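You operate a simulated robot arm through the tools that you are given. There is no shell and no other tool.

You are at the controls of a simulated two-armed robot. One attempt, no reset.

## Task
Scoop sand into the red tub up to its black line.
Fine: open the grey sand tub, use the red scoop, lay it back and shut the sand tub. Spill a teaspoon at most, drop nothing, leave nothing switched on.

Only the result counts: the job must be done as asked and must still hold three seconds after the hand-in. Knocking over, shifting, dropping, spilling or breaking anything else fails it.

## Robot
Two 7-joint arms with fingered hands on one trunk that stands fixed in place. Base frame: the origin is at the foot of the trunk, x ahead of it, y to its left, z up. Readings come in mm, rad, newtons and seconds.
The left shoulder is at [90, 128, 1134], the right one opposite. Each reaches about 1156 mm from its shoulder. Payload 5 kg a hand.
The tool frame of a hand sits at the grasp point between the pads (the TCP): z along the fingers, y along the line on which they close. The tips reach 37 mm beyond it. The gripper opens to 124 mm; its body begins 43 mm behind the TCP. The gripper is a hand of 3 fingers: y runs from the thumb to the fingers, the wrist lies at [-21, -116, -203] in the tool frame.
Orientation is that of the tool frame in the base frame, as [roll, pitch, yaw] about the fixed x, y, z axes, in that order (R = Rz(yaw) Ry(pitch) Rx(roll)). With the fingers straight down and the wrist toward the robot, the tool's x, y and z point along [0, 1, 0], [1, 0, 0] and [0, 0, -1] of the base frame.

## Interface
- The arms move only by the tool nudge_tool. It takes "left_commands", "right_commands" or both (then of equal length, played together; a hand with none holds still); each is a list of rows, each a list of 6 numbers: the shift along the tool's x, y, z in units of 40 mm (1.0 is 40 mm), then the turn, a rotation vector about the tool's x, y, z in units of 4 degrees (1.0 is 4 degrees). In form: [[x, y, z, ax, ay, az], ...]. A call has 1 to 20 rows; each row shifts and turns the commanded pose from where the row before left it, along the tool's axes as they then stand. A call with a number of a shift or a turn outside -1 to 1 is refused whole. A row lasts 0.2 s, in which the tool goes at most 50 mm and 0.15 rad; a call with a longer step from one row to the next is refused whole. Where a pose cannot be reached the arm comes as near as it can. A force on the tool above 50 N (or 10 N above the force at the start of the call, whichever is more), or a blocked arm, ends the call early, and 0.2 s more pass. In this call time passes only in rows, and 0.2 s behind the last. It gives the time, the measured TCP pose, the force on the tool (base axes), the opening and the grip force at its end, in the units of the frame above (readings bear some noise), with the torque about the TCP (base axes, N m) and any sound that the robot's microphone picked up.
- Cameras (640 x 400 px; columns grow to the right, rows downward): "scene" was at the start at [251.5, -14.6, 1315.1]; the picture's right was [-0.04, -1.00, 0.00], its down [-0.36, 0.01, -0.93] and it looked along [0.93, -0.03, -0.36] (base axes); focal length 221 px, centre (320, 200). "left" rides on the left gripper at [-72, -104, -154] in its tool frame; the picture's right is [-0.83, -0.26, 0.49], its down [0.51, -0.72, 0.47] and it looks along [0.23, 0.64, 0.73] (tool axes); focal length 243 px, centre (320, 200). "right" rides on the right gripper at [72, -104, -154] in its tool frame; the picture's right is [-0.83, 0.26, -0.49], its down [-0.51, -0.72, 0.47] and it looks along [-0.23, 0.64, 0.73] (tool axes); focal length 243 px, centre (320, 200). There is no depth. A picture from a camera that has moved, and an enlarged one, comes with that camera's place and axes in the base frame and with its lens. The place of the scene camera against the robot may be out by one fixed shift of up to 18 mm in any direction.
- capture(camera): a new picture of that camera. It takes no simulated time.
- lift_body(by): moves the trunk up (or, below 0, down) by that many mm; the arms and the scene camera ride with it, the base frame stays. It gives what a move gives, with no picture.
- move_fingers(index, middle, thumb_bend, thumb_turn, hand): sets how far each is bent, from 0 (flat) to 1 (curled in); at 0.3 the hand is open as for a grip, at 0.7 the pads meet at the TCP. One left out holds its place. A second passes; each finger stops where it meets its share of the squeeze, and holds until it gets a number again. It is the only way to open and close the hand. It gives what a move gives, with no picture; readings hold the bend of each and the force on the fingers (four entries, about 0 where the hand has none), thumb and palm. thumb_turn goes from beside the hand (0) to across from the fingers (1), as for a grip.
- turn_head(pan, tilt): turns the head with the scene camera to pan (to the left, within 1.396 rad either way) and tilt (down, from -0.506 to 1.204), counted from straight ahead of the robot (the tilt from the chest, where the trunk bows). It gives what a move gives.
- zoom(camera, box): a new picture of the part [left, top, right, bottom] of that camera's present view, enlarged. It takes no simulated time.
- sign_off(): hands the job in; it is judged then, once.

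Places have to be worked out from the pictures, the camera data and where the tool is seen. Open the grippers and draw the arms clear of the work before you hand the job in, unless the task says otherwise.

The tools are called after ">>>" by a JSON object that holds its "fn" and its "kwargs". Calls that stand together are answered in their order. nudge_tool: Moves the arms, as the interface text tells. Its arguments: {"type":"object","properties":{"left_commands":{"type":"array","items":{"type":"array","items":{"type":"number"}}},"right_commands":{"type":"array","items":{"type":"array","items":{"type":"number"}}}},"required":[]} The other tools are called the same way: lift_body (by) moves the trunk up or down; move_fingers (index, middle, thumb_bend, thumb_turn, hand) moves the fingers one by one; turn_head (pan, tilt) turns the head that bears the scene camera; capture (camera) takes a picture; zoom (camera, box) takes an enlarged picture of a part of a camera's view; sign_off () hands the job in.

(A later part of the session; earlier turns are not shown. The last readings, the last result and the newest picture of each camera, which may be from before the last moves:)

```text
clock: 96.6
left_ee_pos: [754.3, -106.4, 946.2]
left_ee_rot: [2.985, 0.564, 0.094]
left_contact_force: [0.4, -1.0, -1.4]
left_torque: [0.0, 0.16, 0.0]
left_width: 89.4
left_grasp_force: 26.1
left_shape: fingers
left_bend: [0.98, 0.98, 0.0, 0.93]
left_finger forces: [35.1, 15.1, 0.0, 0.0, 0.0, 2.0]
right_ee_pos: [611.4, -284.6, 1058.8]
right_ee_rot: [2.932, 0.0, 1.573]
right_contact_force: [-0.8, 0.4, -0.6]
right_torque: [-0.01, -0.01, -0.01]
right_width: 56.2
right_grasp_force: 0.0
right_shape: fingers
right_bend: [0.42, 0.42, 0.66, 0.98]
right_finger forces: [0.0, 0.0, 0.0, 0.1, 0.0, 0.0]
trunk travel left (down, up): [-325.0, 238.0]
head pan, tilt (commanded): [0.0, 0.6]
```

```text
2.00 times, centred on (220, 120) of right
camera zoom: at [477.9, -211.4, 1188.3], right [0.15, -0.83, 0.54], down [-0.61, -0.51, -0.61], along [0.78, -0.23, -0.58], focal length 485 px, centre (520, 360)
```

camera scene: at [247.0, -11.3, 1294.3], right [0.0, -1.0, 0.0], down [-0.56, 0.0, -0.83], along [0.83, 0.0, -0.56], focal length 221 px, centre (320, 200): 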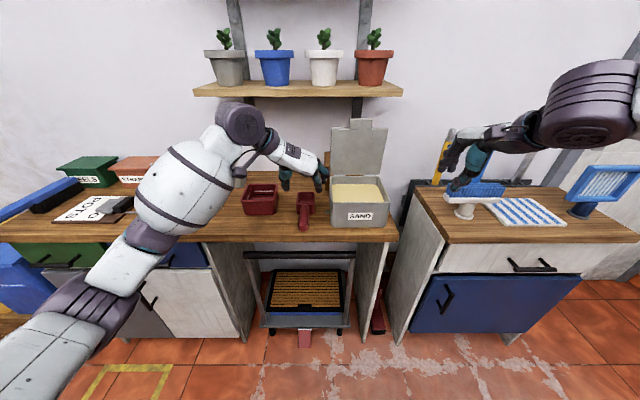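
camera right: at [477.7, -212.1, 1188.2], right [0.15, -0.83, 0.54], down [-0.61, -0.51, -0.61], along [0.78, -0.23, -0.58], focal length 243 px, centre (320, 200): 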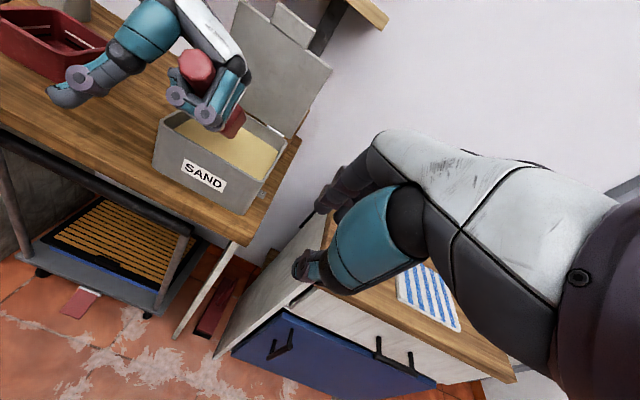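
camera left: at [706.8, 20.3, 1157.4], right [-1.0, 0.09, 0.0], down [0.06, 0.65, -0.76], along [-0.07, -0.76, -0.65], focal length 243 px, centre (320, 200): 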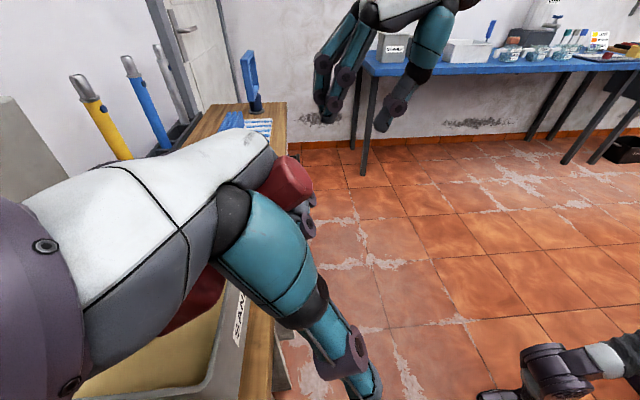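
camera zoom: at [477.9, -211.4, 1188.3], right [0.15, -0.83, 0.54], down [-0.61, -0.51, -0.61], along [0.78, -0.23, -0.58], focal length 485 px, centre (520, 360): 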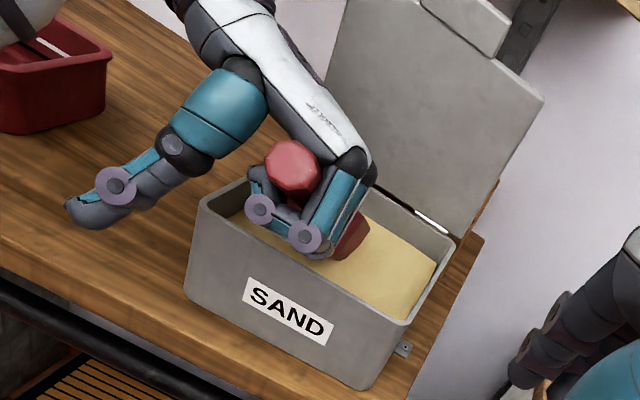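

The sand offers no resistance. I go 20 mm deeper, keeping the fingers clear of the front wall.

>>> {"fn": "nudge_tool", "kwargs": {"left_commands": [[0.134, -0.033, 0.209, 0, 0, 0], [0.134, -0.033, 0.209, 0, 0, 0]]}}

>>> {"fn": "zoom", "kwargs": {"camera": "scene", "box": [300, 130, 400, 220]}}

>>> {"fn": "zoom", "kwargs": {"camera": "right", "box": [150, 60, 290, 200]}}

>>> {"fn": "zoom", "kwargs": {"camera": "left", "box": [60, 180, 320, 400]}}

```text
clock: 97.2
left_ee_pos: [754.8, -107.1, 925.6]
left_ee_rot: [2.985, 0.564, 0.095]
left_contact_force: [1.0, 0.3, -2.6]
left_torque: [-0.02, 0.19, -0.03]
left_width: 89.4
left_grasp_force: 26.1
left_shape: fingers
left_bend: [0.98, 0.98, 0.0, 0.93]
left_finger forces: [34.9, 15.7, 0.0, 0.0, 0.0, 2.0]
right_ee_pos: [611.3, -285.0, 1058.2]
right_ee_rot: [2.932, 0.0, 1.573]
right_contact_force: [0.2, -0.2, -0.6]
right_torque: [0.05, 0.0, 0.01]
right_width: 55.9
right_grasp_force: 0.1
right_shape: fingers
right_bend: [0.42, 0.42, 0.66, 0.98]
right_finger forces: [0.0, 0.0, 0.0, 0.0, 0.1, 0.0]
trunk travel left (down, up): [-325.0, 238.0]
head pan, tilt (commanded): [0.0, 0.6]
```

```text
4.44 times, centred on (350, 175) of scene
camera zoom: at [247.4, -11.3, 1294.2], right [0.0, -1.0, 0.0], down [-0.57, 0.0, -0.82], along [0.82, 0.0, -0.57], focal length 981 px, centre (187, 311)
```

zoom: 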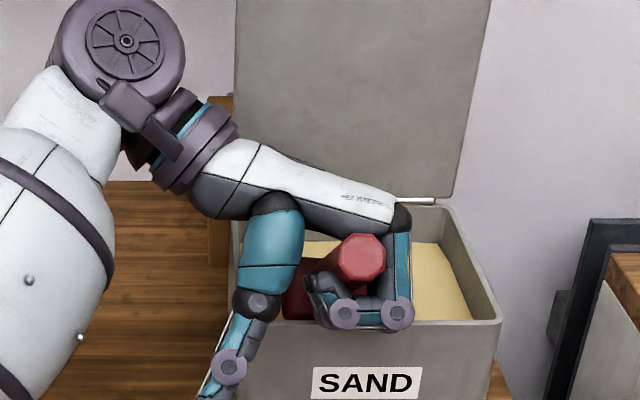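

```text
2.86 times, centred on (220, 130) of right
camera zoom: at [478.0, -211.4, 1188.3], right [0.15, -0.83, 0.54], down [-0.61, -0.51, -0.61], along [0.78, -0.23, -0.58], focal length 693 px, centre (606, 400)
```

zoom: 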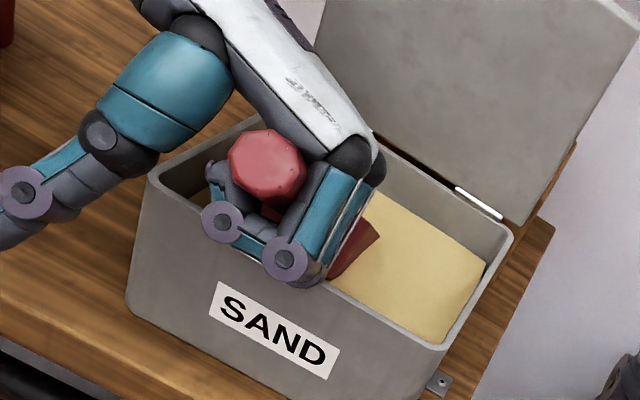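

```text
1.82 times, centred on (190, 290) of left
camera zoom: at [753.6, 21.0, 1077.8], right [-1.0, 0.09, 0.0], down [0.06, 0.65, -0.76], along [-0.07, -0.76, -0.65], focal length 441 px, centre (556, 36)
```

zoom: 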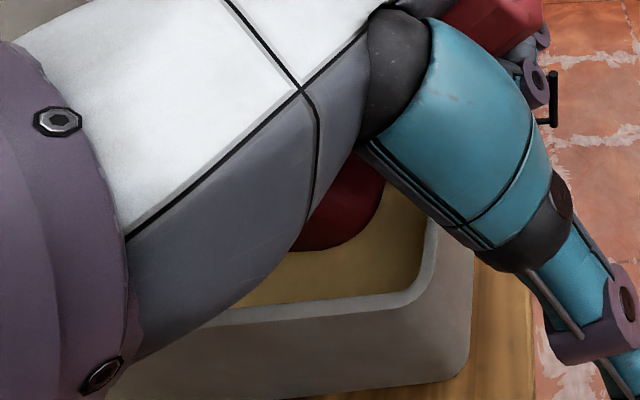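

The bowl's mouth is now below the sand surface with the handle just over the front wall. I go 6 mm deeper and tilt the bowl up by 12° while it is still in the sand.

>>> {"fn": "nudge_tool", "kwargs": {"left_commands": [[0.08, -0.02, 0.125, 0, 0, 0], [0.055, -0.022, 0.126, -0.077, 0.976, 0.205], [0.055, -0.022, 0.126, -0.077, 0.976, 0.205], [0.055, -0.022, 0.126, -0.077, 0.976, 0.205]]}}

>>> {"fn": "zoom", "kwargs": {"camera": "scene", "box": [300, 130, 400, 220]}}

>>> {"fn": "zoom", "kwargs": {"camera": "right", "box": [150, 60, 290, 200]}}

```text
clock: 98.2
left_ee_pos: [752.4, -106.2, 903.9]
left_ee_rot: [2.965, 0.355, 0.084]
left_contact_force: [-0.2, 0.7, -3.4]
left_torque: [-0.02, 0.29, 0.02]
left_width: 89.4
left_grasp_force: 27.4
left_shape: fingers
left_bend: [0.98, 0.98, 0.0, 0.93]
left_finger forces: [34.9, 17.0, 0.0, 0.0, 0.0, 2.8]
right_ee_pos: [610.2, -285.0, 1058.6]
right_ee_rot: [2.933, 0.0, 1.573]
right_contact_force: [-0.2, 0.5, -0.2]
right_torque: [-0.03, 0.01, 0.01]
right_width: 56.2
right_grasp_force: 0.1
right_shape: fingers
right_bend: [0.42, 0.42, 0.66, 0.98]
right_finger forces: [0.0, 0.0, 0.0, 0.0, 0.0, 0.0]
trunk travel left (down, up): [-325.0, 238.0]
head pan, tilt (commanded): [0.0, 0.6]
```

```text
4.44 times, centred on (350, 175) of scene
camera zoom: at [247.3, -11.2, 1294.2], right [0.0, -1.0, 0.0], down [-0.57, 0.0, -0.82], along [0.82, 0.0, -0.57], focal length 981 px, centre (187, 311)
```

zoom: 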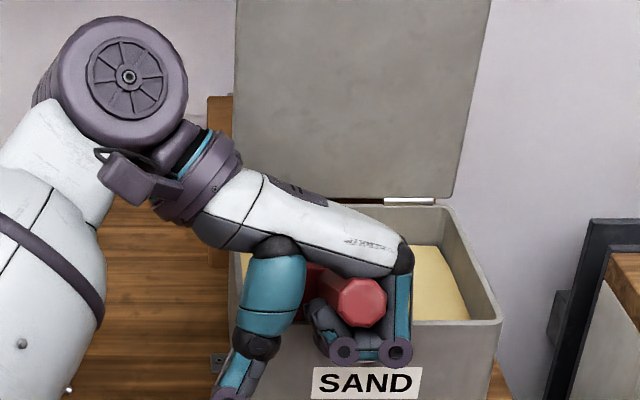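

```text
2.86 times, centred on (220, 130) of right
camera zoom: at [477.9, -211.3, 1188.3], right [0.15, -0.83, 0.54], down [-0.61, -0.51, -0.61], along [0.78, -0.23, -0.58], focal length 693 px, centre (606, 400)
```

zoom: 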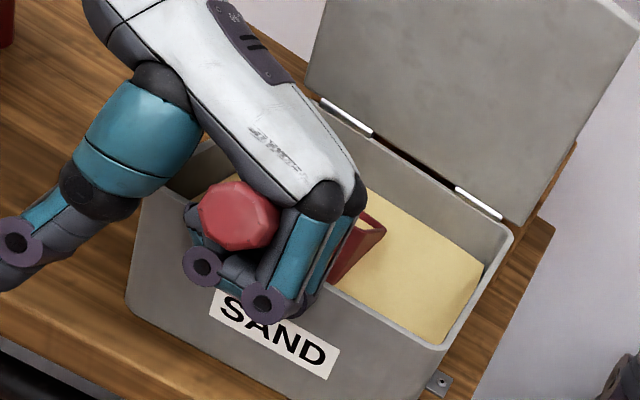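

The force rose to 3.4 N and the torque to 0.29 N m – the bowl holds sand. I raise it straight up out of the sand, still tilted.

>>> {"fn": "nudge_tool", "kwargs": {"left_commands": [[-0.087, 0.042, -0.23, 0, 0, 0], [-0.087, 0.042, -0.23, 0, 0, 0], [-0.087, 0.042, -0.23, 0, 0, 0], [-0.087, 0.042, -0.23, 0, 0, 0]]}}

>>> {"fn": "zoom", "kwargs": {"camera": "scene", "box": [300, 120, 400, 210]}}

>>> {"fn": "zoom", "kwargs": {"camera": "right", "box": [150, 50, 290, 190]}}

```text
clock: 99.2
left_ee_pos: [750.9, -108.0, 945.5]
left_ee_rot: [2.967, 0.354, 0.082]
left_contact_force: [-0.1, 0.8, -3.6]
left_torque: [-0.01, 0.31, 0.0]
left_width: 89.4
left_grasp_force: 27.4
left_shape: fingers
left_bend: [0.98, 0.98, 0.0, 0.93]
left_finger forces: [34.5, 17.2, 0.0, 0.0, 0.0, 2.7]
right_ee_pos: [611.6, -284.0, 1059.9]
right_ee_rot: [2.932, 0.0, 1.573]
right_contact_force: [-0.8, 0.3, -0.3]
right_torque: [-0.01, 0.0, -0.02]
right_width: 55.7
right_grasp_force: 0.1
right_shape: fingers
right_bend: [0.42, 0.42, 0.66, 0.98]
right_finger forces: [0.1, 0.0, 0.1, 0.0, 0.1, 0.0]
trunk travel left (down, up): [-325.0, 238.0]
head pan, tilt (commanded): [0.0, 0.6]
```

```text
4.44 times, centred on (350, 165) of scene
camera zoom: at [247.2, -11.5, 1294.2], right [0.0, -1.0, 0.0], down [-0.57, 0.0, -0.82], along [0.82, 0.0, -0.57], focal length 981 px, centre (187, 356)
```

zoom: 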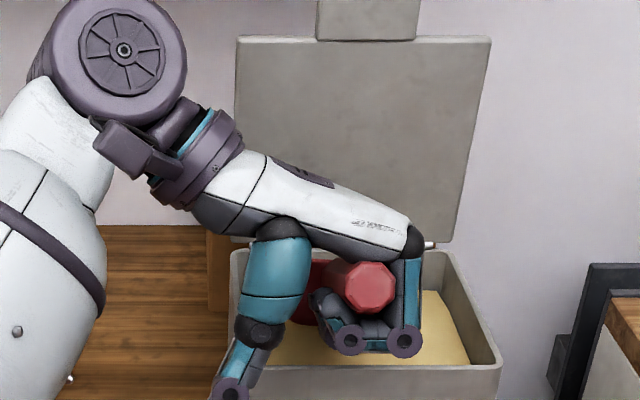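

```text
2.86 times, centred on (220, 120) of right
camera zoom: at [477.8, -211.6, 1188.3], right [0.15, -0.83, 0.54], down [-0.61, -0.51, -0.61], along [0.78, -0.23, -0.58], focal length 693 px, centre (606, 429)
```

zoom: 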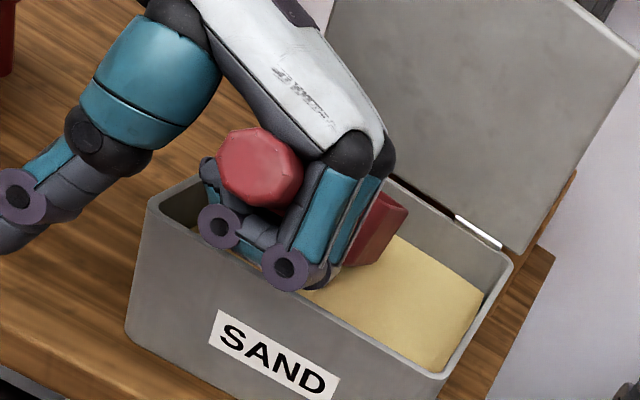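

Weight is steady. Now I bring the scoop level while rising further, still over the sand tub.

>>> {"fn": "nudge_tool", "kwargs": {"left_commands": [[0.066, -0.001, 0.029, -0.077, 0.976, 0.205], [0.066, -0.001, 0.029, -0.077, 0.976, 0.205], [0.066, -0.001, 0.029, -0.077, 0.976, 0.205], [0.066, -0.001, 0.029, -0.077, 0.976, 0.205], [0.066, -0.001, 0.029, -0.077, 0.976, 0.205], [0.066, -0.001, 0.029, -0.077, 0.976, 0.205], [0.066, -0.001, 0.029, -0.077, 0.976, 0.205]]}}

>>> {"fn": "zoom", "kwargs": {"camera": "scene", "box": [300, 120, 400, 210]}}

>>> {"fn": "zoom", "kwargs": {"camera": "right", "box": [150, 30, 290, 170]}}

```text
clock: 100.8
left_ee_pos: [767.8, -108.1, 932.4]
left_ee_rot: [2.924, -0.133, 0.079]
left_contact_force: [-0.2, -0.2, -4.0]
left_torque: [0.0, 0.21, 0.01]
left_width: 89.5
left_grasp_force: 27.5
left_shape: fingers
left_bend: [0.98, 0.98, 0.0, 0.93]
left_finger forces: [34.7, 17.9, 0.1, 0.0, 0.0, 3.5]
right_ee_pos: [611.8, -283.4, 1058.8]
right_ee_rot: [2.933, 0.001, 1.571]
right_contact_force: [-1.1, 0.0, -0.4]
right_torque: [0.0, 0.01, -0.01]
right_width: 56.2
right_grasp_force: 0.1
right_shape: fingers
right_bend: [0.42, 0.42, 0.66, 0.98]
right_finger forces: [0.1, 0.1, 0.0, 0.1, 0.0, 0.1]
trunk travel left (down, up): [-325.0, 238.0]
head pan, tilt (commanded): [0.0, 0.6]
```

```text
4.44 times, centred on (350, 165) of scene
camera zoom: at [247.3, -11.2, 1294.2], right [0.0, -1.0, 0.0], down [-0.57, 0.0, -0.82], along [0.82, 0.0, -0.57], focal length 981 px, centre (187, 356)
```

zoom: 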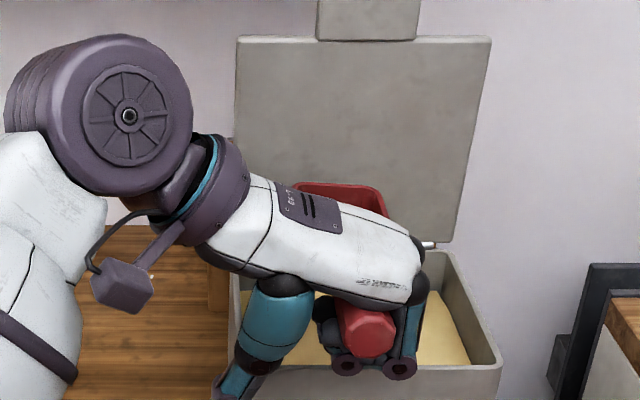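

```text
2.86 times, centred on (220, 100) of right
camera zoom: at [477.9, -211.4, 1188.3], right [0.15, -0.83, 0.54], down [-0.61, -0.51, -0.61], along [0.78, -0.23, -0.58], focal length 693 px, centre (606, 486)
```

zoom: 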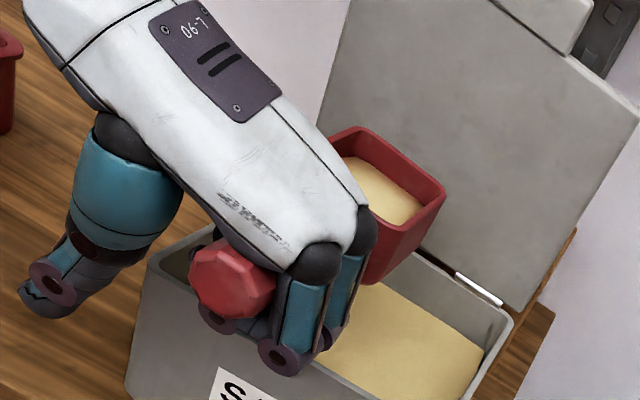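

The scoop carries sand to about 15 mm below its rim (about 2 N more weight). I carry it level and gently to the left, to the red tub.

>>> {"fn": "nudge_tool", "kwargs": {"left_commands": [[0.02, -0.242, -0.058, 0, 0, 0], [0.04, -0.485, -0.115, 0, 0, 0], [0.04, -0.485, -0.115, 0, 0, 0], [0.04, -0.485, -0.115, 0, 0, 0], [0.04, -0.485, -0.115, 0, 0, 0], [0.04, -0.485, -0.115, 0, 0, 0], [0.04, -0.485, -0.115, 0, 0, 0], [0.04, -0.485, -0.115, 0, 0, 0], [0.02, -0.242, -0.058, 0, 0, 0]]}}

>>> {"fn": "capture", "kwargs": {"camera": "scene"}}

>>> {"fn": "capture", "kwargs": {"camera": "right"}}

```text
clock: 102.8
left_ee_pos: [769.0, 52.9, 939.5]
left_ee_rot: [2.925, -0.131, 0.078]
left_contact_force: [-0.6, -0.4, -3.0]
left_torque: [0.03, 0.24, 0.02]
left_width: 89.6
left_grasp_force: 28.4
left_shape: fingers
left_bend: [0.98, 0.98, 0.0, 0.93]
left_finger forces: [34.4, 18.4, 0.1, 0.1, 0.0, 3.9]
right_ee_pos: [611.2, -285.3, 1059.1]
right_ee_rot: [2.932, 0.0, 1.572]
right_contact_force: [-0.1, 1.6, -0.4]
right_torque: [0.0, 0.01, 0.01]
right_width: 56.1
right_grasp_force: 0.1
right_shape: fingers
right_bend: [0.42, 0.42, 0.66, 0.98]
right_finger forces: [0.0, 0.0, 0.0, 0.0, 0.1, 0.1]
trunk travel left (down, up): [-325.0, 238.0]
head pan, tilt (commanded): [0.0, 0.6]
```

```text
taken
camera scene: at [247.4, -11.1, 1294.2], right [0.0, -1.0, 0.0], down [-0.57, 0.0, -0.82], along [0.82, 0.0, -0.57], focal length 221 px, centre (320, 200)
```

scene: 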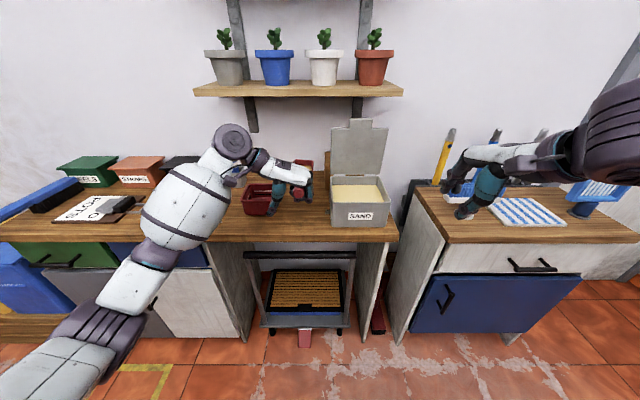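

```text
taken
camera right: at [478.0, -211.2, 1188.3], right [0.15, -0.83, 0.54], down [-0.61, -0.51, -0.61], along [0.78, -0.23, -0.58], focal length 243 px, centre (320, 200)
```

right: 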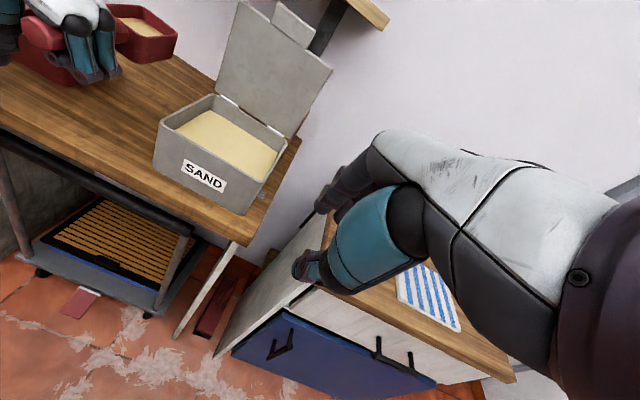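

All steady. I carry on to above the red tub, and bring the right hand (camera) nearer to watch the pour.

>>> {"fn": "nudge_tool", "kwargs": {"left_commands": [[0.1275, -0.483, -0.089, 0, 0, 0], [0.1275, -0.483, -0.089, 0, 0, 0], [0.1275, -0.483, -0.089, 0, 0, 0], [0.1275, -0.483, -0.089, 0, 0, 0], [0.1275, -0.483, -0.089, 0, 0, 0], [0.1275, -0.483, -0.089, 0, 0, 0], [0.1275, -0.483, -0.089, 0, 0, 0], [0.1275, -0.483, -0.089, 0, 0, 0]], "right_commands": [[0.3, 0, 0, 0, 0, 0], [0.4, 0, 0, 0, 0, 0], [0.4, 0, 0, 0, 0, 0], [0.4, 0, 0, 0, 0, 0], [0.4, 0, 0, 0, 0, 0], [0.4, 0, 0, 0, 0, 0], [0.4, 0, 0, 0, 0, 0], [0.3, 0, 0, 0, 0, 0]]}}

>>> {"fn": "zoom", "kwargs": {"camera": "scene", "box": [190, 120, 330, 230]}}

>>> {"fn": "capture", "kwargs": {"camera": "right"}}

>>> {"fn": "capture", "kwargs": {"camera": "left"}}

```text
clock: 104.6
left_ee_pos: [798.6, 213.9, 939.7]
left_ee_rot: [2.923, -0.131, 0.078]
left_contact_force: [0.0, -0.5, -4.5]
left_torque: [-0.05, 0.25, 0.0]
left_width: 89.6
left_grasp_force: 28.7
left_shape: fingers
left_bend: [0.98, 0.98, 0.0, 0.93]
left_finger forces: [34.3, 18.8, 0.0, 0.0, 0.1, 4.2]
right_ee_pos: [610.8, -163.2, 1060.0]
right_ee_rot: [2.929, 0.0, 1.572]
right_contact_force: [1.0, -0.1, -0.8]
right_torque: [-0.04, 0.03, -0.01]
right_width: 56.2
right_grasp_force: 0.0
right_shape: fingers
right_bend: [0.42, 0.42, 0.66, 0.98]
right_finger forces: [0.1, 0.0, 0.0, 0.0, 0.1, 0.1]
trunk travel left (down, up): [-325.0, 238.0]
head pan, tilt (commanded): [0.0, 0.6]
```

```text
3.64 times, centred on (260, 175) of scene
camera zoom: at [247.5, -10.2, 1294.1], right [0.0, -1.0, 0.0], down [-0.57, 0.0, -0.82], along [0.82, 0.0, -0.57], focal length 803 px, centre (538, 291)
```

zoom: 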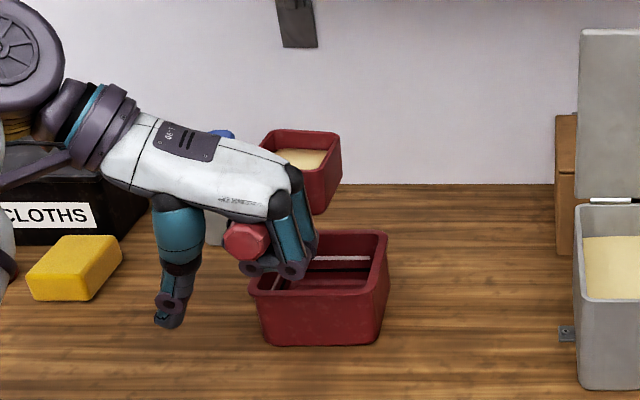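

```text
taken
camera right: at [478.7, -90.4, 1188.5], right [0.15, -0.83, 0.54], down [-0.61, -0.51, -0.61], along [0.78, -0.23, -0.58], focal length 243 px, centre (320, 200)
```

right: 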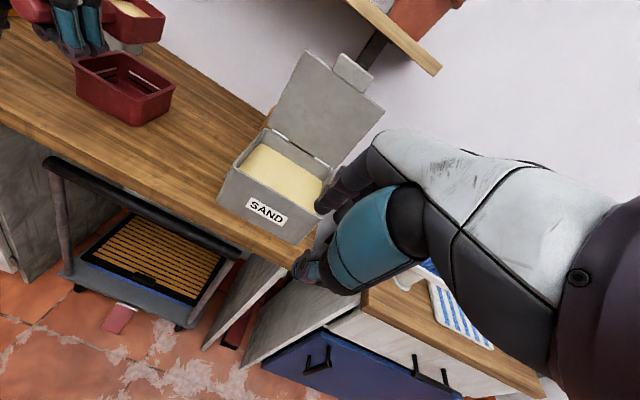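

```text
taken
camera left: at [699.6, 341.5, 1055.8], right [-0.76, 0.09, -0.64], down [0.53, 0.65, -0.54], along [0.37, -0.76, -0.54], focal length 243 px, centre (320, 200)
```

left: 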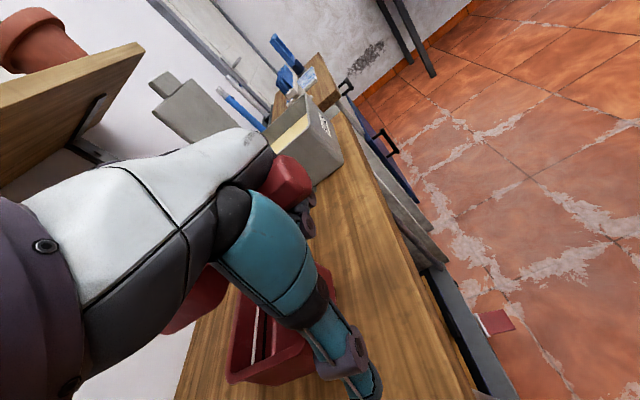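

The sand-filled bowl hangs above the red tub. I zoom in to place it exactly before pouring.

>>> {"fn": "zoom", "kwargs": {"camera": "right", "box": [50, 0, 210, 140]}}

>>> {"fn": "zoom", "kwargs": {"camera": "left", "box": [140, 220, 400, 400]}}

```text
2.86 times, centred on (130, 70) of right
camera zoom: at [478.7, -90.4, 1188.5], right [0.15, -0.83, 0.54], down [-0.61, -0.51, -0.61], along [0.78, -0.23, -0.58], focal length 693 px, centre (863, 571)
```

zoom: 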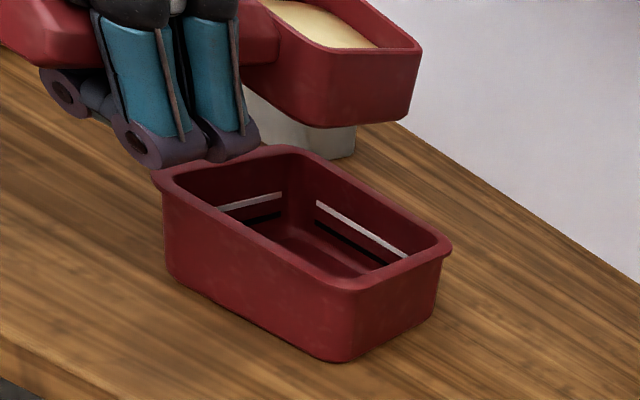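

```text
2.22 times, centred on (270, 310) of left
camera zoom: at [699.6, 341.5, 1055.8], right [-0.76, 0.09, -0.64], down [0.53, 0.65, -0.54], along [0.37, -0.76, -0.54], focal length 539 px, centre (431, -44)
```

zoom: 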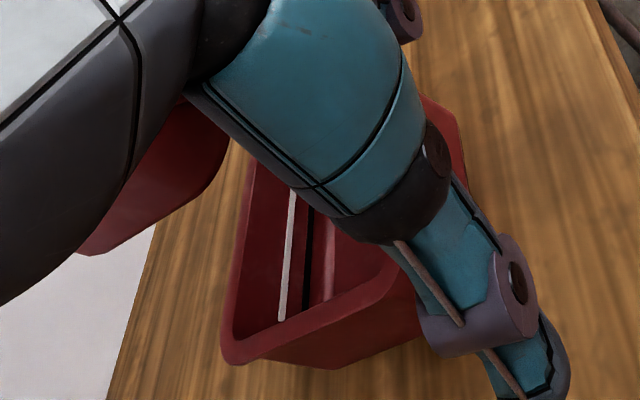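

The red tub's rim is at x 852–953, y 152–257; the bowl is centred over it. I lower the scoop to about 20 mm above the rim and start rolling it to the right (40° first).

>>> {"fn": "nudge_tool", "kwargs": {"left_commands": [[-0.048, -0.078, 0.355, 0, 0, 0], [-0.048, -0.078, 0.355, 0, 0, 0], [-0.048, -0.078, 0.355, 0, 0, 0], [0.006, -0.096, -0.007, 0.988, 0.048, 0.146], [0.006, -0.096, -0.007, 0.988, 0.048, 0.146], [0.006, -0.096, -0.007, 0.988, 0.048, 0.146], [0.006, -0.096, -0.007, 0.988, 0.048, 0.146], [0.006, -0.096, -0.007, 0.988, 0.048, 0.146], [0.006, -0.096, -0.007, 0.988, 0.048, 0.146], [0.006, -0.096, -0.007, 0.988, 0.048, 0.146]]}}

>>> {"fn": "zoom", "kwargs": {"camera": "scene", "box": [190, 120, 330, 230]}}

>>> {"fn": "zoom", "kwargs": {"camera": "right", "box": [50, 0, 210, 140]}}

```text
clock: 106.8
left_ee_pos: [795.7, 238.8, 896.1]
left_ee_rot: [-2.864, -0.152, 0.008]
left_contact_force: [-0.3, -0.8, -4.0]
left_torque: [0.11, 0.25, 0.02]
left_width: 89.6
left_grasp_force: 28.4
left_shape: fingers
left_bend: [0.98, 0.98, 0.0, 0.93]
left_finger forces: [31.7, 19.8, 0.0, 0.1, 0.0, 5.0]
right_ee_pos: [611.3, -165.2, 1060.2]
right_ee_rot: [2.932, -0.001, 1.572]
right_contact_force: [0.7, -0.5, 0.8]
right_torque: [0.0, 0.0, -0.03]
right_width: 56.0
right_grasp_force: 0.0
right_shape: fingers
right_bend: [0.42, 0.42, 0.66, 0.98]
right_finger forces: [0.0, 0.0, 0.0, 0.0, 0.0, 0.1]
trunk travel left (down, up): [-325.0, 238.0]
head pan, tilt (commanded): [0.0, 0.6]
```

```text
3.64 times, centred on (260, 175) of scene
camera zoom: at [247.3, -11.5, 1294.2], right [0.0, -1.0, 0.0], down [-0.57, 0.0, -0.82], along [0.82, 0.0, -0.57], focal length 803 px, centre (538, 291)
```

zoom: 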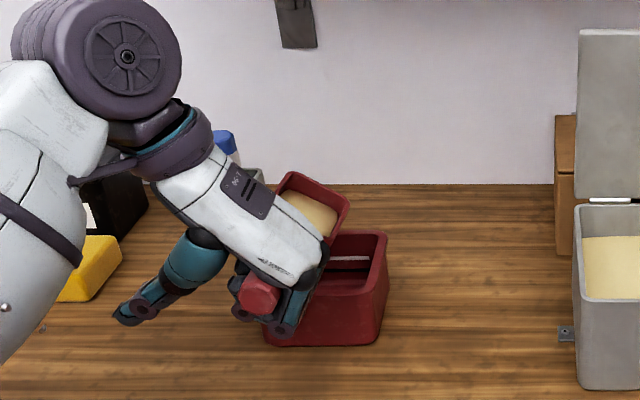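

```text
2.86 times, centred on (130, 70) of right
camera zoom: at [478.6, -91.8, 1188.4], right [0.15, -0.83, 0.54], down [-0.61, -0.51, -0.61], along [0.78, -0.23, -0.58], focal length 693 px, centre (863, 571)
```

zoom: 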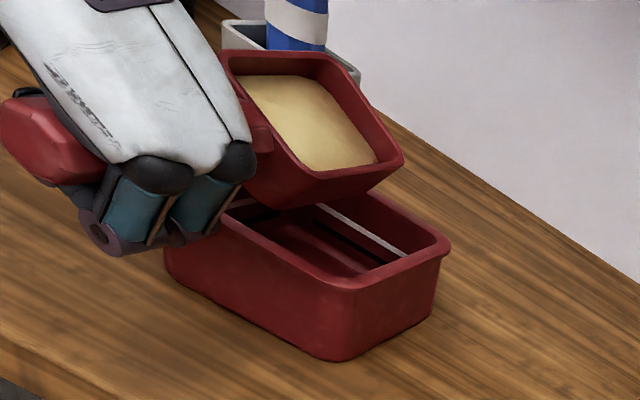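

The sand still lies in the bowl at 28°. The bowl sits a bit lower than I reckoned, so I raise it 15 mm and draw it back 4 mm, then roll on to about 56°.

>>> {"fn": "nudge_tool", "kwargs": {"left_commands": [[-0.041, -0.105, -0.371, 0, 0, 0], [0.006, -0.096, -0.007, 0.988, 0.048, 0.146], [0.006, -0.096, -0.007, 0.988, 0.048, 0.146], [0.006, -0.096, -0.007, 0.988, 0.048, 0.146], [0.006, -0.096, -0.007, 0.988, 0.048, 0.146], [0.006, -0.096, -0.007, 0.988, 0.048, 0.146], [0.006, -0.096, -0.007, 0.988, 0.048, 0.146], [0.006, -0.096, -0.007, 0.988, 0.048, 0.146]]}}

>>> {"fn": "zoom", "kwargs": {"camera": "scene", "box": [190, 120, 330, 230]}}

>>> {"fn": "zoom", "kwargs": {"camera": "right", "box": [50, 0, 210, 140]}}

```text
clock: 108.6
left_ee_pos: [792.2, 260.0, 924.7]
left_ee_rot: [-2.372, -0.137, -0.067]
left_contact_force: [0.1, -0.1, -2.7]
left_torque: [0.14, 0.28, -0.02]
left_width: 89.4
left_grasp_force: 27.8
left_shape: fingers
left_bend: [0.98, 0.98, 0.0, 0.93]
left_finger forces: [29.7, 21.0, 0.0, 0.0, 0.0, 5.3]
right_ee_pos: [612.2, -165.8, 1059.4]
right_ee_rot: [2.933, -0.001, 1.573]
right_contact_force: [0.1, 0.4, -0.2]
right_torque: [0.02, -0.02, 0.03]
right_width: 56.2
right_grasp_force: 0.0
right_shape: fingers
right_bend: [0.42, 0.42, 0.66, 0.98]
right_finger forces: [0.0, 0.0, 0.2, 0.0, 0.1, 0.1]
trunk travel left (down, up): [-325.0, 238.0]
head pan, tilt (commanded): [0.0, 0.6]
```

```text
3.64 times, centred on (260, 175) of scene
camera zoom: at [247.5, -11.5, 1294.1], right [0.0, -1.0, 0.0], down [-0.57, 0.0, -0.82], along [0.82, 0.0, -0.57], focal length 803 px, centre (538, 291)
```

zoom: 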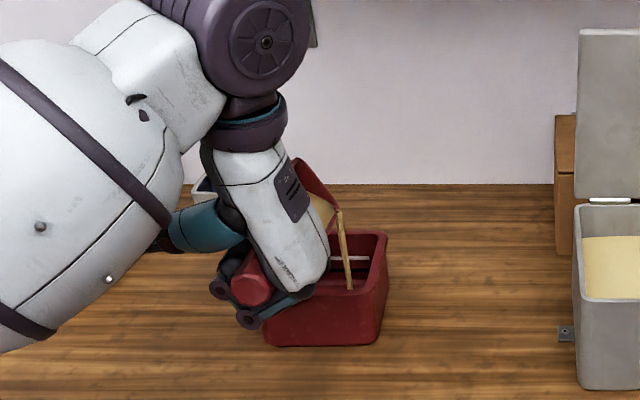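

```text
2.86 times, centred on (130, 70) of right
camera zoom: at [478.8, -91.8, 1188.4], right [0.15, -0.83, 0.54], down [-0.61, -0.51, -0.61], along [0.78, -0.23, -0.58], focal length 693 px, centre (863, 571)
```

zoom: 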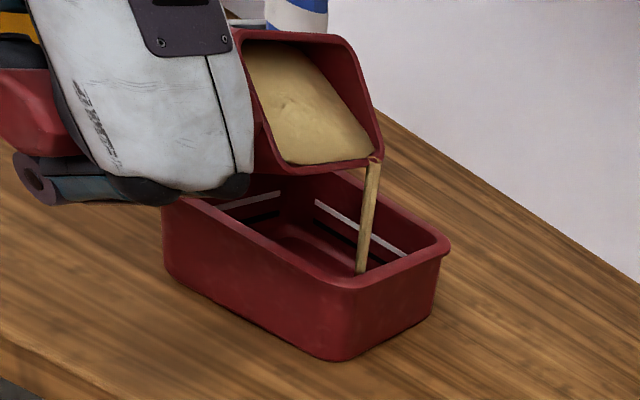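

Sand is pouring in a thin stream from the bowl's far right corner, landing inside the tub about 9 mm from its back wall. I draw the scoop back 8 mm and keep rolling.

>>> {"fn": "nudge_tool", "kwargs": {"left_commands": [[-0.198, -0.01, -0.029, 0, 0, 0], [0.006, -0.096, -0.007, 0.988, 0.048, 0.146], [0.006, -0.096, -0.007, 0.988, 0.048, 0.146], [0.006, -0.096, -0.007, 0.988, 0.048, 0.146]]}}

>>> {"fn": "zoom", "kwargs": {"camera": "right", "box": [50, 0, 210, 140]}}

>>> {"fn": "zoom", "kwargs": {"camera": "scene", "box": [190, 120, 330, 230]}}

```text
clock: 109.6
left_ee_pos: [784.6, 267.5, 934.7]
left_ee_rot: [-2.161, -0.12, -0.093]
left_contact_force: [-0.6, 0.3, -3.7]
left_torque: [0.11, 0.22, -0.01]
left_width: 89.7
left_grasp_force: 27.7
left_shape: fingers
left_bend: [0.98, 0.98, 0.0, 0.93]
left_finger forces: [29.4, 20.7, 0.0, 0.1, 0.0, 5.1]
right_ee_pos: [611.1, -165.0, 1058.9]
right_ee_rot: [2.932, -0.001, 1.572]
right_contact_force: [0.2, -0.2, 0.7]
right_torque: [0.0, 0.01, 0.04]
right_width: 56.2
right_grasp_force: 0.0
right_shape: fingers
right_bend: [0.42, 0.42, 0.66, 0.98]
right_finger forces: [0.1, 0.0, 0.0, 0.1, 0.0, 0.0]
trunk travel left (down, up): [-325.0, 238.0]
head pan, tilt (commanded): [0.0, 0.6]
```

```text
2.86 times, centred on (130, 70) of right
camera zoom: at [478.4, -91.9, 1188.5], right [0.15, -0.83, 0.54], down [-0.61, -0.51, -0.61], along [0.78, -0.23, -0.58], focal length 693 px, centre (863, 571)
```

zoom: 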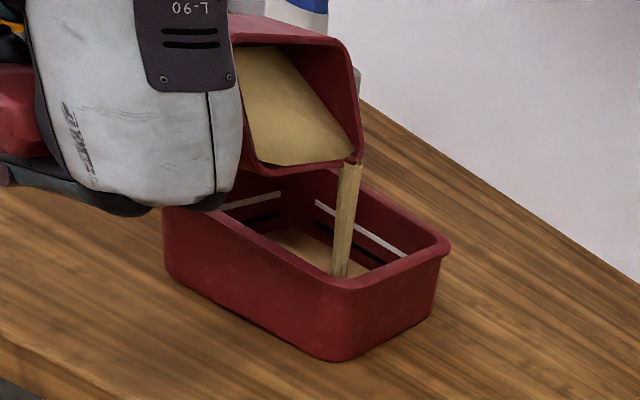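

```text
3.64 times, centred on (260, 175) of scene
camera zoom: at [247.1, -11.5, 1294.2], right [0.0, -1.0, 0.0], down [-0.56, 0.0, -0.83], along [0.83, 0.0, -0.56], focal length 803 px, centre (538, 291)
```

zoom: 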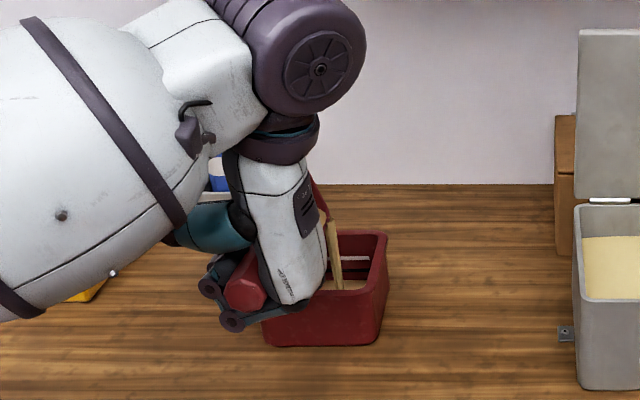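

The sand runs cleanly into the tub. I continue the roll.

>>> {"fn": "nudge_tool", "kwargs": {"left_commands": [[0.006, -0.096, -0.007, 0.988, 0.048, 0.146], [0.006, -0.096, -0.007, 0.988, 0.048, 0.146], [0.006, -0.096, -0.007, 0.988, 0.048, 0.146], [0.006, -0.096, -0.007, 0.988, 0.048, 0.146], [0.006, -0.096, -0.007, 0.988, 0.048, 0.146]]}}

>>> {"fn": "zoom", "kwargs": {"camera": "right", "box": [50, 0, 210, 140]}}

>>> {"fn": "zoom", "kwargs": {"camera": "scene", "box": [190, 120, 330, 230]}}

```text
clock: 110.8
left_ee_pos: [783.5, 275.3, 951.3]
left_ee_rot: [-1.813, -0.081, -0.126]
left_contact_force: [-0.8, 0.4, -3.2]
left_torque: [0.1, 0.17, 0.0]
left_width: 89.7
left_grasp_force: 27.5
left_shape: fingers
left_bend: [0.98, 0.98, 0.0, 0.93]
left_finger forces: [29.5, 19.5, 0.1, 0.1, 0.0, 4.9]
right_ee_pos: [611.7, -164.3, 1060.1]
right_ee_rot: [2.932, 0.001, 1.571]
right_contact_force: [-0.4, -0.6, -1.0]
right_torque: [-0.01, 0.05, 0.01]
right_width: 56.0
right_grasp_force: 0.0
right_shape: fingers
right_bend: [0.42, 0.42, 0.66, 0.98]
right_finger forces: [0.0, 0.0, 0.1, 0.0, 0.0, 0.0]
trunk travel left (down, up): [-325.0, 238.0]
head pan, tilt (commanded): [0.0, 0.6]
```

```text
2.86 times, centred on (130, 70) of right
camera zoom: at [478.5, -92.0, 1188.5], right [0.15, -0.83, 0.54], down [-0.61, -0.51, -0.61], along [0.78, -0.23, -0.58], focal length 693 px, centre (863, 571)
```

zoom: 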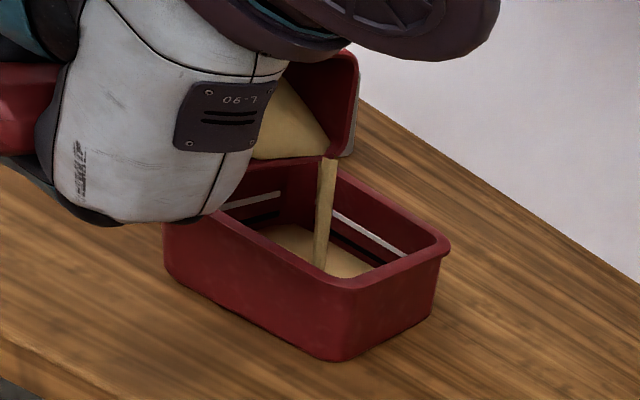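

```text
3.64 times, centred on (260, 175) of scene
camera zoom: at [247.3, -11.7, 1294.2], right [0.0, -1.0, 0.0], down [-0.57, 0.0, -0.82], along [0.82, 0.0, -0.57], focal length 803 px, centre (538, 291)
```

zoom: 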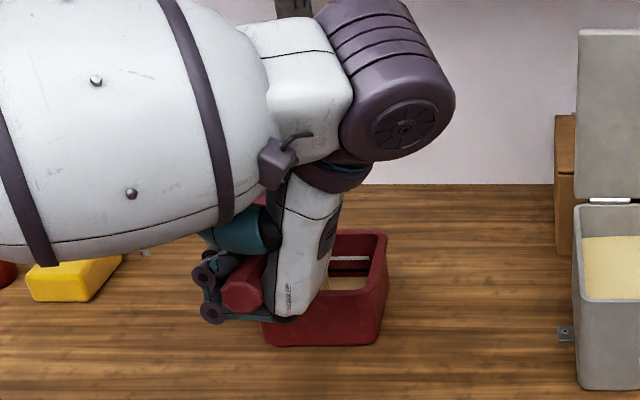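

Still pouring well inside the tub. I keep rolling in small portions.

>>> {"fn": "nudge_tool", "kwargs": {"left_commands": [[0.006, -0.096, -0.007, 0.988, 0.048, 0.146], [0.006, -0.096, -0.007, 0.988, 0.048, 0.146], [0.006, -0.096, -0.007, 0.988, 0.048, 0.146], [0.006, -0.096, -0.007, 0.988, 0.048, 0.146]]}}

>>> {"fn": "zoom", "kwargs": {"camera": "right", "box": [50, 0, 210, 140]}}

>>> {"fn": "zoom", "kwargs": {"camera": "scene", "box": [220, 150, 330, 240]}}

```text
clock: 111.8
left_ee_pos: [782.9, 276.2, 966.8]
left_ee_rot: [-1.535, -0.042, -0.144]
left_contact_force: [0.3, 0.0, -2.1]
left_torque: [0.08, 0.18, -0.02]
left_width: 89.9
left_grasp_force: 26.8
left_shape: fingers
left_bend: [0.98, 0.99, 0.0, 0.93]
left_finger forces: [29.3, 18.7, 0.0, 0.0, 0.0, 4.4]
right_ee_pos: [612.4, -165.4, 1059.6]
right_ee_rot: [2.933, -0.001, 1.574]
right_contact_force: [0.6, -0.6, 0.5]
right_torque: [0.02, -0.02, 0.02]
right_width: 56.1
right_grasp_force: 0.0
right_shape: fingers
right_bend: [0.42, 0.42, 0.66, 0.98]
right_finger forces: [0.1, 0.0, 0.0, 0.0, 0.0, 0.1]
trunk travel left (down, up): [-325.0, 238.0]
head pan, tilt (commanded): [0.0, 0.6]
```

```text
2.86 times, centred on (130, 70) of right
camera zoom: at [478.5, -92.3, 1188.4], right [0.15, -0.83, 0.54], down [-0.61, -0.51, -0.61], along [0.78, -0.23, -0.58], focal length 693 px, centre (863, 571)
```

zoom: 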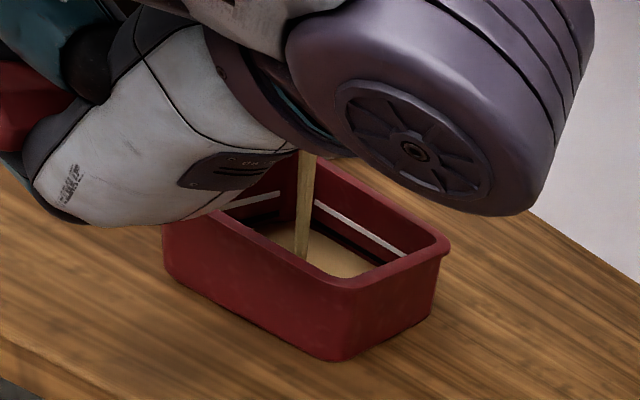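

```text
4.44 times, centred on (275, 195) of scene
camera zoom: at [247.2, -12.1, 1294.2], right [0.0, -1.0, 0.0], down [-0.57, 0.0, -0.82], along [0.82, 0.0, -0.57], focal length 981 px, centre (520, 222)
```

zoom: 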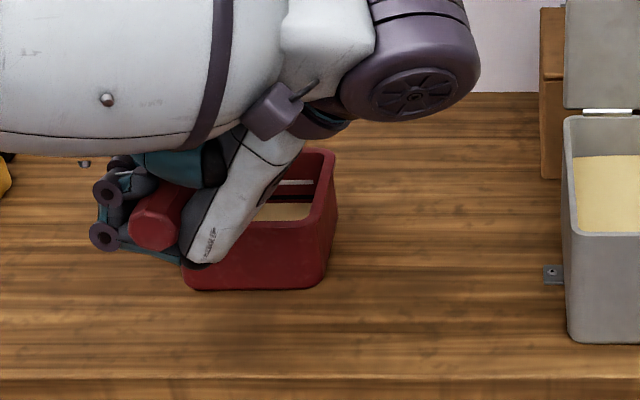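

Nearly emptied (weight back toward 2 N). I hold a second and roll a little more to let the rest run out.

>>> {"fn": "nudge_tool", "kwargs": {"left_commands": [[0, 0, 0, 0, 0, 0], [0, 0, 0, 0, 0, 0], [0.006, -0.096, -0.007, 0.988, 0.048, 0.146], [0, 0, 0, 0, 0, 0], [0.006, -0.096, -0.007, 0.988, 0.048, 0.146], [0, 0, 0, 0, 0, 0], [0.006, -0.096, -0.007, 0.988, 0.048, 0.146], [0, 0, 0, 0, 0, 0], [0, 0, 0, 0, 0, 0]]}}

>>> {"fn": "zoom", "kwargs": {"camera": "right", "box": [50, 0, 210, 140]}}

>>> {"fn": "capture", "kwargs": {"camera": "left"}}

```text
clock: 113.8
left_ee_pos: [784.5, 273.1, 978.7]
left_ee_rot: [-1.327, -0.011, -0.151]
left_contact_force: [0.6, 0.6, -2.7]
left_torque: [0.07, 0.15, 0.0]
left_width: 89.8
left_grasp_force: 26.1
left_shape: fingers
left_bend: [0.98, 0.99, 0.0, 0.93]
left_finger forces: [29.3, 18.0, 0.0, 0.0, 0.0, 4.3]
right_ee_pos: [612.1, -164.6, 1059.4]
right_ee_rot: [2.931, 0.001, 1.574]
right_contact_force: [-0.3, -0.5, 0.3]
right_torque: [0.01, 0.0, -0.05]
right_width: 56.1
right_grasp_force: 0.1
right_shape: fingers
right_bend: [0.42, 0.42, 0.66, 0.98]
right_finger forces: [0.1, 0.0, 0.0, 0.0, 0.1, 0.0]
trunk travel left (down, up): [-325.0, 238.0]
head pan, tilt (commanded): [0.0, 0.6]
```

```text
2.86 times, centred on (130, 70) of right
camera zoom: at [478.5, -91.5, 1188.5], right [0.15, -0.83, 0.54], down [-0.61, -0.51, -0.61], along [0.78, -0.23, -0.58], focal length 693 px, centre (863, 571)
```

zoom: 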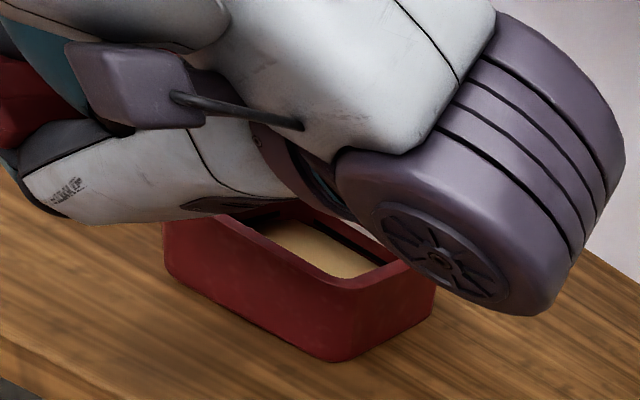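

```text
taken
camera left: at [684.9, 112.4, 1042.2], right [-0.76, 0.54, 0.36], down [0.54, 0.21, 0.82], along [0.36, 0.82, -0.44], focal length 243 px, centre (320, 200)
```

left: 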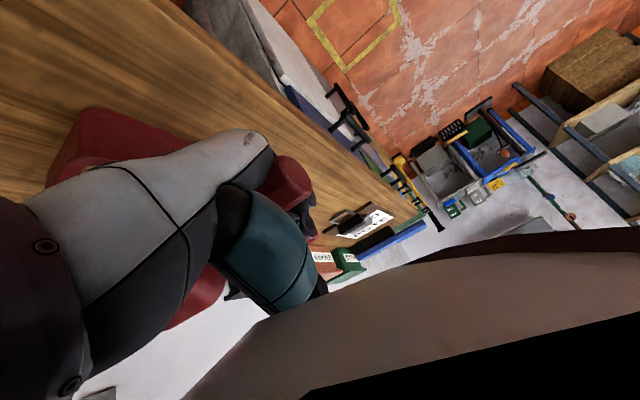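

The torque is back to the empty value, so the bowl is empty. I roll the scoop back upright above the tub.

>>> {"fn": "nudge_tool", "kwargs": {"left_commands": [[-0.006, 0.096, 0.007, -0.988, -0.048, -0.146], [-0.006, 0.096, 0.007, -0.988, -0.048, -0.146], [-0.006, 0.096, 0.007, -0.988, -0.048, -0.146], [-0.006, 0.096, 0.007, -0.988, -0.048, -0.146], [-0.006, 0.096, 0.007, -0.988, -0.048, -0.146], [-0.006, 0.096, 0.007, -0.988, -0.048, -0.146], [-0.006, 0.096, 0.007, -0.988, -0.048, -0.146], [-0.006, 0.096, 0.007, -0.988, -0.048, -0.146], [-0.006, 0.096, 0.007, -0.988, -0.048, -0.146], [-0.006, 0.096, 0.007, -0.988, -0.048, -0.146], [-0.006, 0.096, 0.007, -0.988, -0.048, -0.146], [-0.006, 0.096, 0.007, -0.988, -0.048, -0.146], [-0.006, 0.096, 0.007, -0.988, -0.048, -0.146], [-0.006, 0.096, 0.007, -0.988, -0.048, -0.146]]}}

>>> {"fn": "zoom", "kwargs": {"camera": "right", "box": [50, 0, 210, 140]}}

```text
clock: 116.8
left_ee_pos: [783.8, 267.7, 926.2]
left_ee_rot: [-2.303, -0.133, -0.077]
left_contact_force: [1.2, 0.0, -2.2]
left_torque: [0.07, 0.14, 0.01]
left_width: 89.9
left_grasp_force: 25.7
left_shape: fingers
left_bend: [0.98, 0.99, 0.0, 0.93]
left_finger forces: [27.1, 18.3, 0.0, 0.0, 0.0, 5.8]
right_ee_pos: [612.5, -162.3, 1058.6]
right_ee_rot: [2.934, 0.0, 1.572]
right_contact_force: [0.2, 0.6, -0.7]
right_torque: [-0.01, 0.03, 0.02]
right_width: 56.0
right_grasp_force: 0.1
right_shape: fingers
right_bend: [0.42, 0.42, 0.66, 0.98]
right_finger forces: [0.1, 0.0, 0.0, 0.0, 0.0, 0.1]
trunk travel left (down, up): [-325.0, 238.0]
head pan, tilt (commanded): [0.0, 0.6]
```

```text
2.86 times, centred on (130, 70) of right
camera zoom: at [478.4, -91.1, 1188.6], right [0.15, -0.83, 0.54], down [-0.61, -0.51, -0.61], along [0.78, -0.23, -0.58], focal length 693 px, centre (863, 571)
```

zoom: 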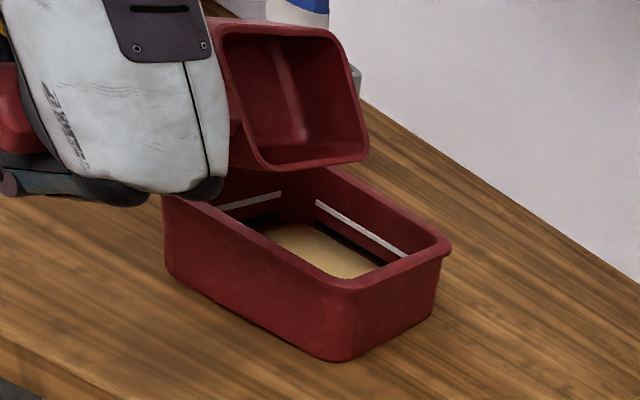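

The bowl is empty and the sand in the tub lies level. I roll fully upright, lift, and move aside to see the lines in the tub.

>>> {"fn": "nudge_tool", "kwargs": {"left_commands": [[-0.006, 0.096, 0.007, -0.988, -0.048, -0.146], [-0.006, 0.096, 0.007, -0.988, -0.048, -0.146], [-0.006, 0.096, 0.007, -0.988, -0.048, -0.146], [-0.006, 0.096, 0.007, -0.988, -0.048, -0.146], [-0.006, 0.096, 0.007, -0.988, -0.048, -0.146], [-0.006, 0.096, 0.007, -0.988, -0.048, -0.146], [-0.006, 0.096, 0.007, -0.988, -0.048, -0.146], [-0.006, 0.096, 0.007, -0.988, -0.048, -0.146], [-0.006, 0.096, 0.007, -0.988, -0.048, -0.146], [-0.006, 0.096, 0.007, -0.988, -0.048, -0.146], [-0.006, 0.096, 0.007, -0.988, -0.048, -0.146], [-0.006, 0.096, 0.007, -0.988, -0.048, -0.146], [-0.006, 0.096, 0.007, -0.988, -0.048, -0.146], [-0.006, 0.096, 0.007, -0.988, -0.048, -0.146], [-0.006, 0.096, 0.007, -0.988, -0.048, -0.146]]}}

>>> {"fn": "zoom", "kwargs": {"camera": "right", "box": [70, 30, 190, 135]}}

>>> {"fn": "zoom", "kwargs": {"camera": "scene", "box": [220, 150, 300, 210]}}

```text
clock: 120.0
left_ee_pos: [784.5, 218.7, 904.2]
left_ee_rot: [2.924, -0.132, 0.077]
left_contact_force: [-0.2, 0.1, -1.9]
left_torque: [-0.02, 0.15, -0.02]
left_width: 90.1
left_grasp_force: 25.3
left_shape: fingers
left_bend: [0.98, 0.99, 0.0, 0.93]
left_finger forces: [27.1, 16.9, 0.0, 0.0, 0.1, 7.1]
right_ee_pos: [611.7, -163.6, 1058.6]
right_ee_rot: [2.932, -0.001, 1.574]
right_contact_force: [0.1, 0.0, -0.3]
right_torque: [0.01, -0.02, 0.01]
right_width: 55.9
right_grasp_force: 0.1
right_shape: fingers
right_bend: [0.42, 0.42, 0.66, 0.98]
right_finger forces: [0.0, 0.0, 0.0, 0.0, 0.0, 0.1]
trunk travel left (down, up): [-325.0, 238.0]
head pan, tilt (commanded): [0.0, 0.6]
```

```text
3.81 times, centred on (130, 82) of right
camera zoom: at [478.7, -91.4, 1188.4], right [0.15, -0.83, 0.54], down [-0.61, -0.51, -0.61], along [0.78, -0.23, -0.58], focal length 924 px, centre (1044, 648)
```

zoom: 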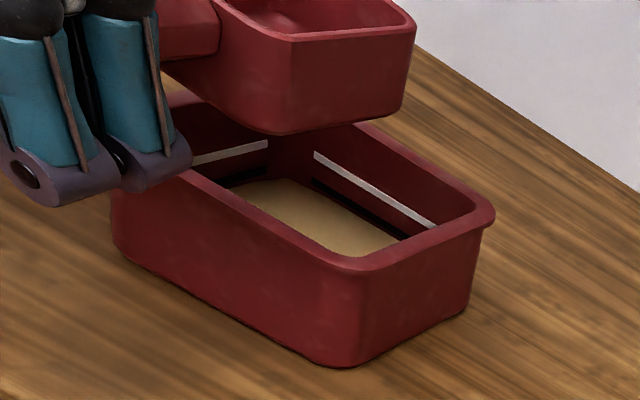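

```text
6.67 times, centred on (260, 180) of scene
camera zoom: at [247.4, -11.0, 1294.2], right [0.0, -1.0, 0.0], down [-0.57, 0.0, -0.82], along [0.82, 0.0, -0.57], focal length 1472 px, centre (720, 333)
```

zoom: 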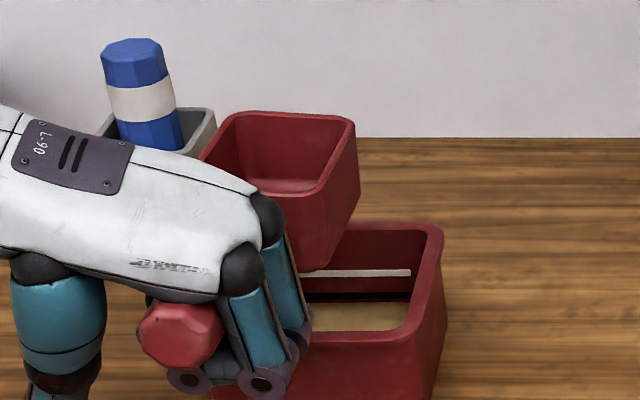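

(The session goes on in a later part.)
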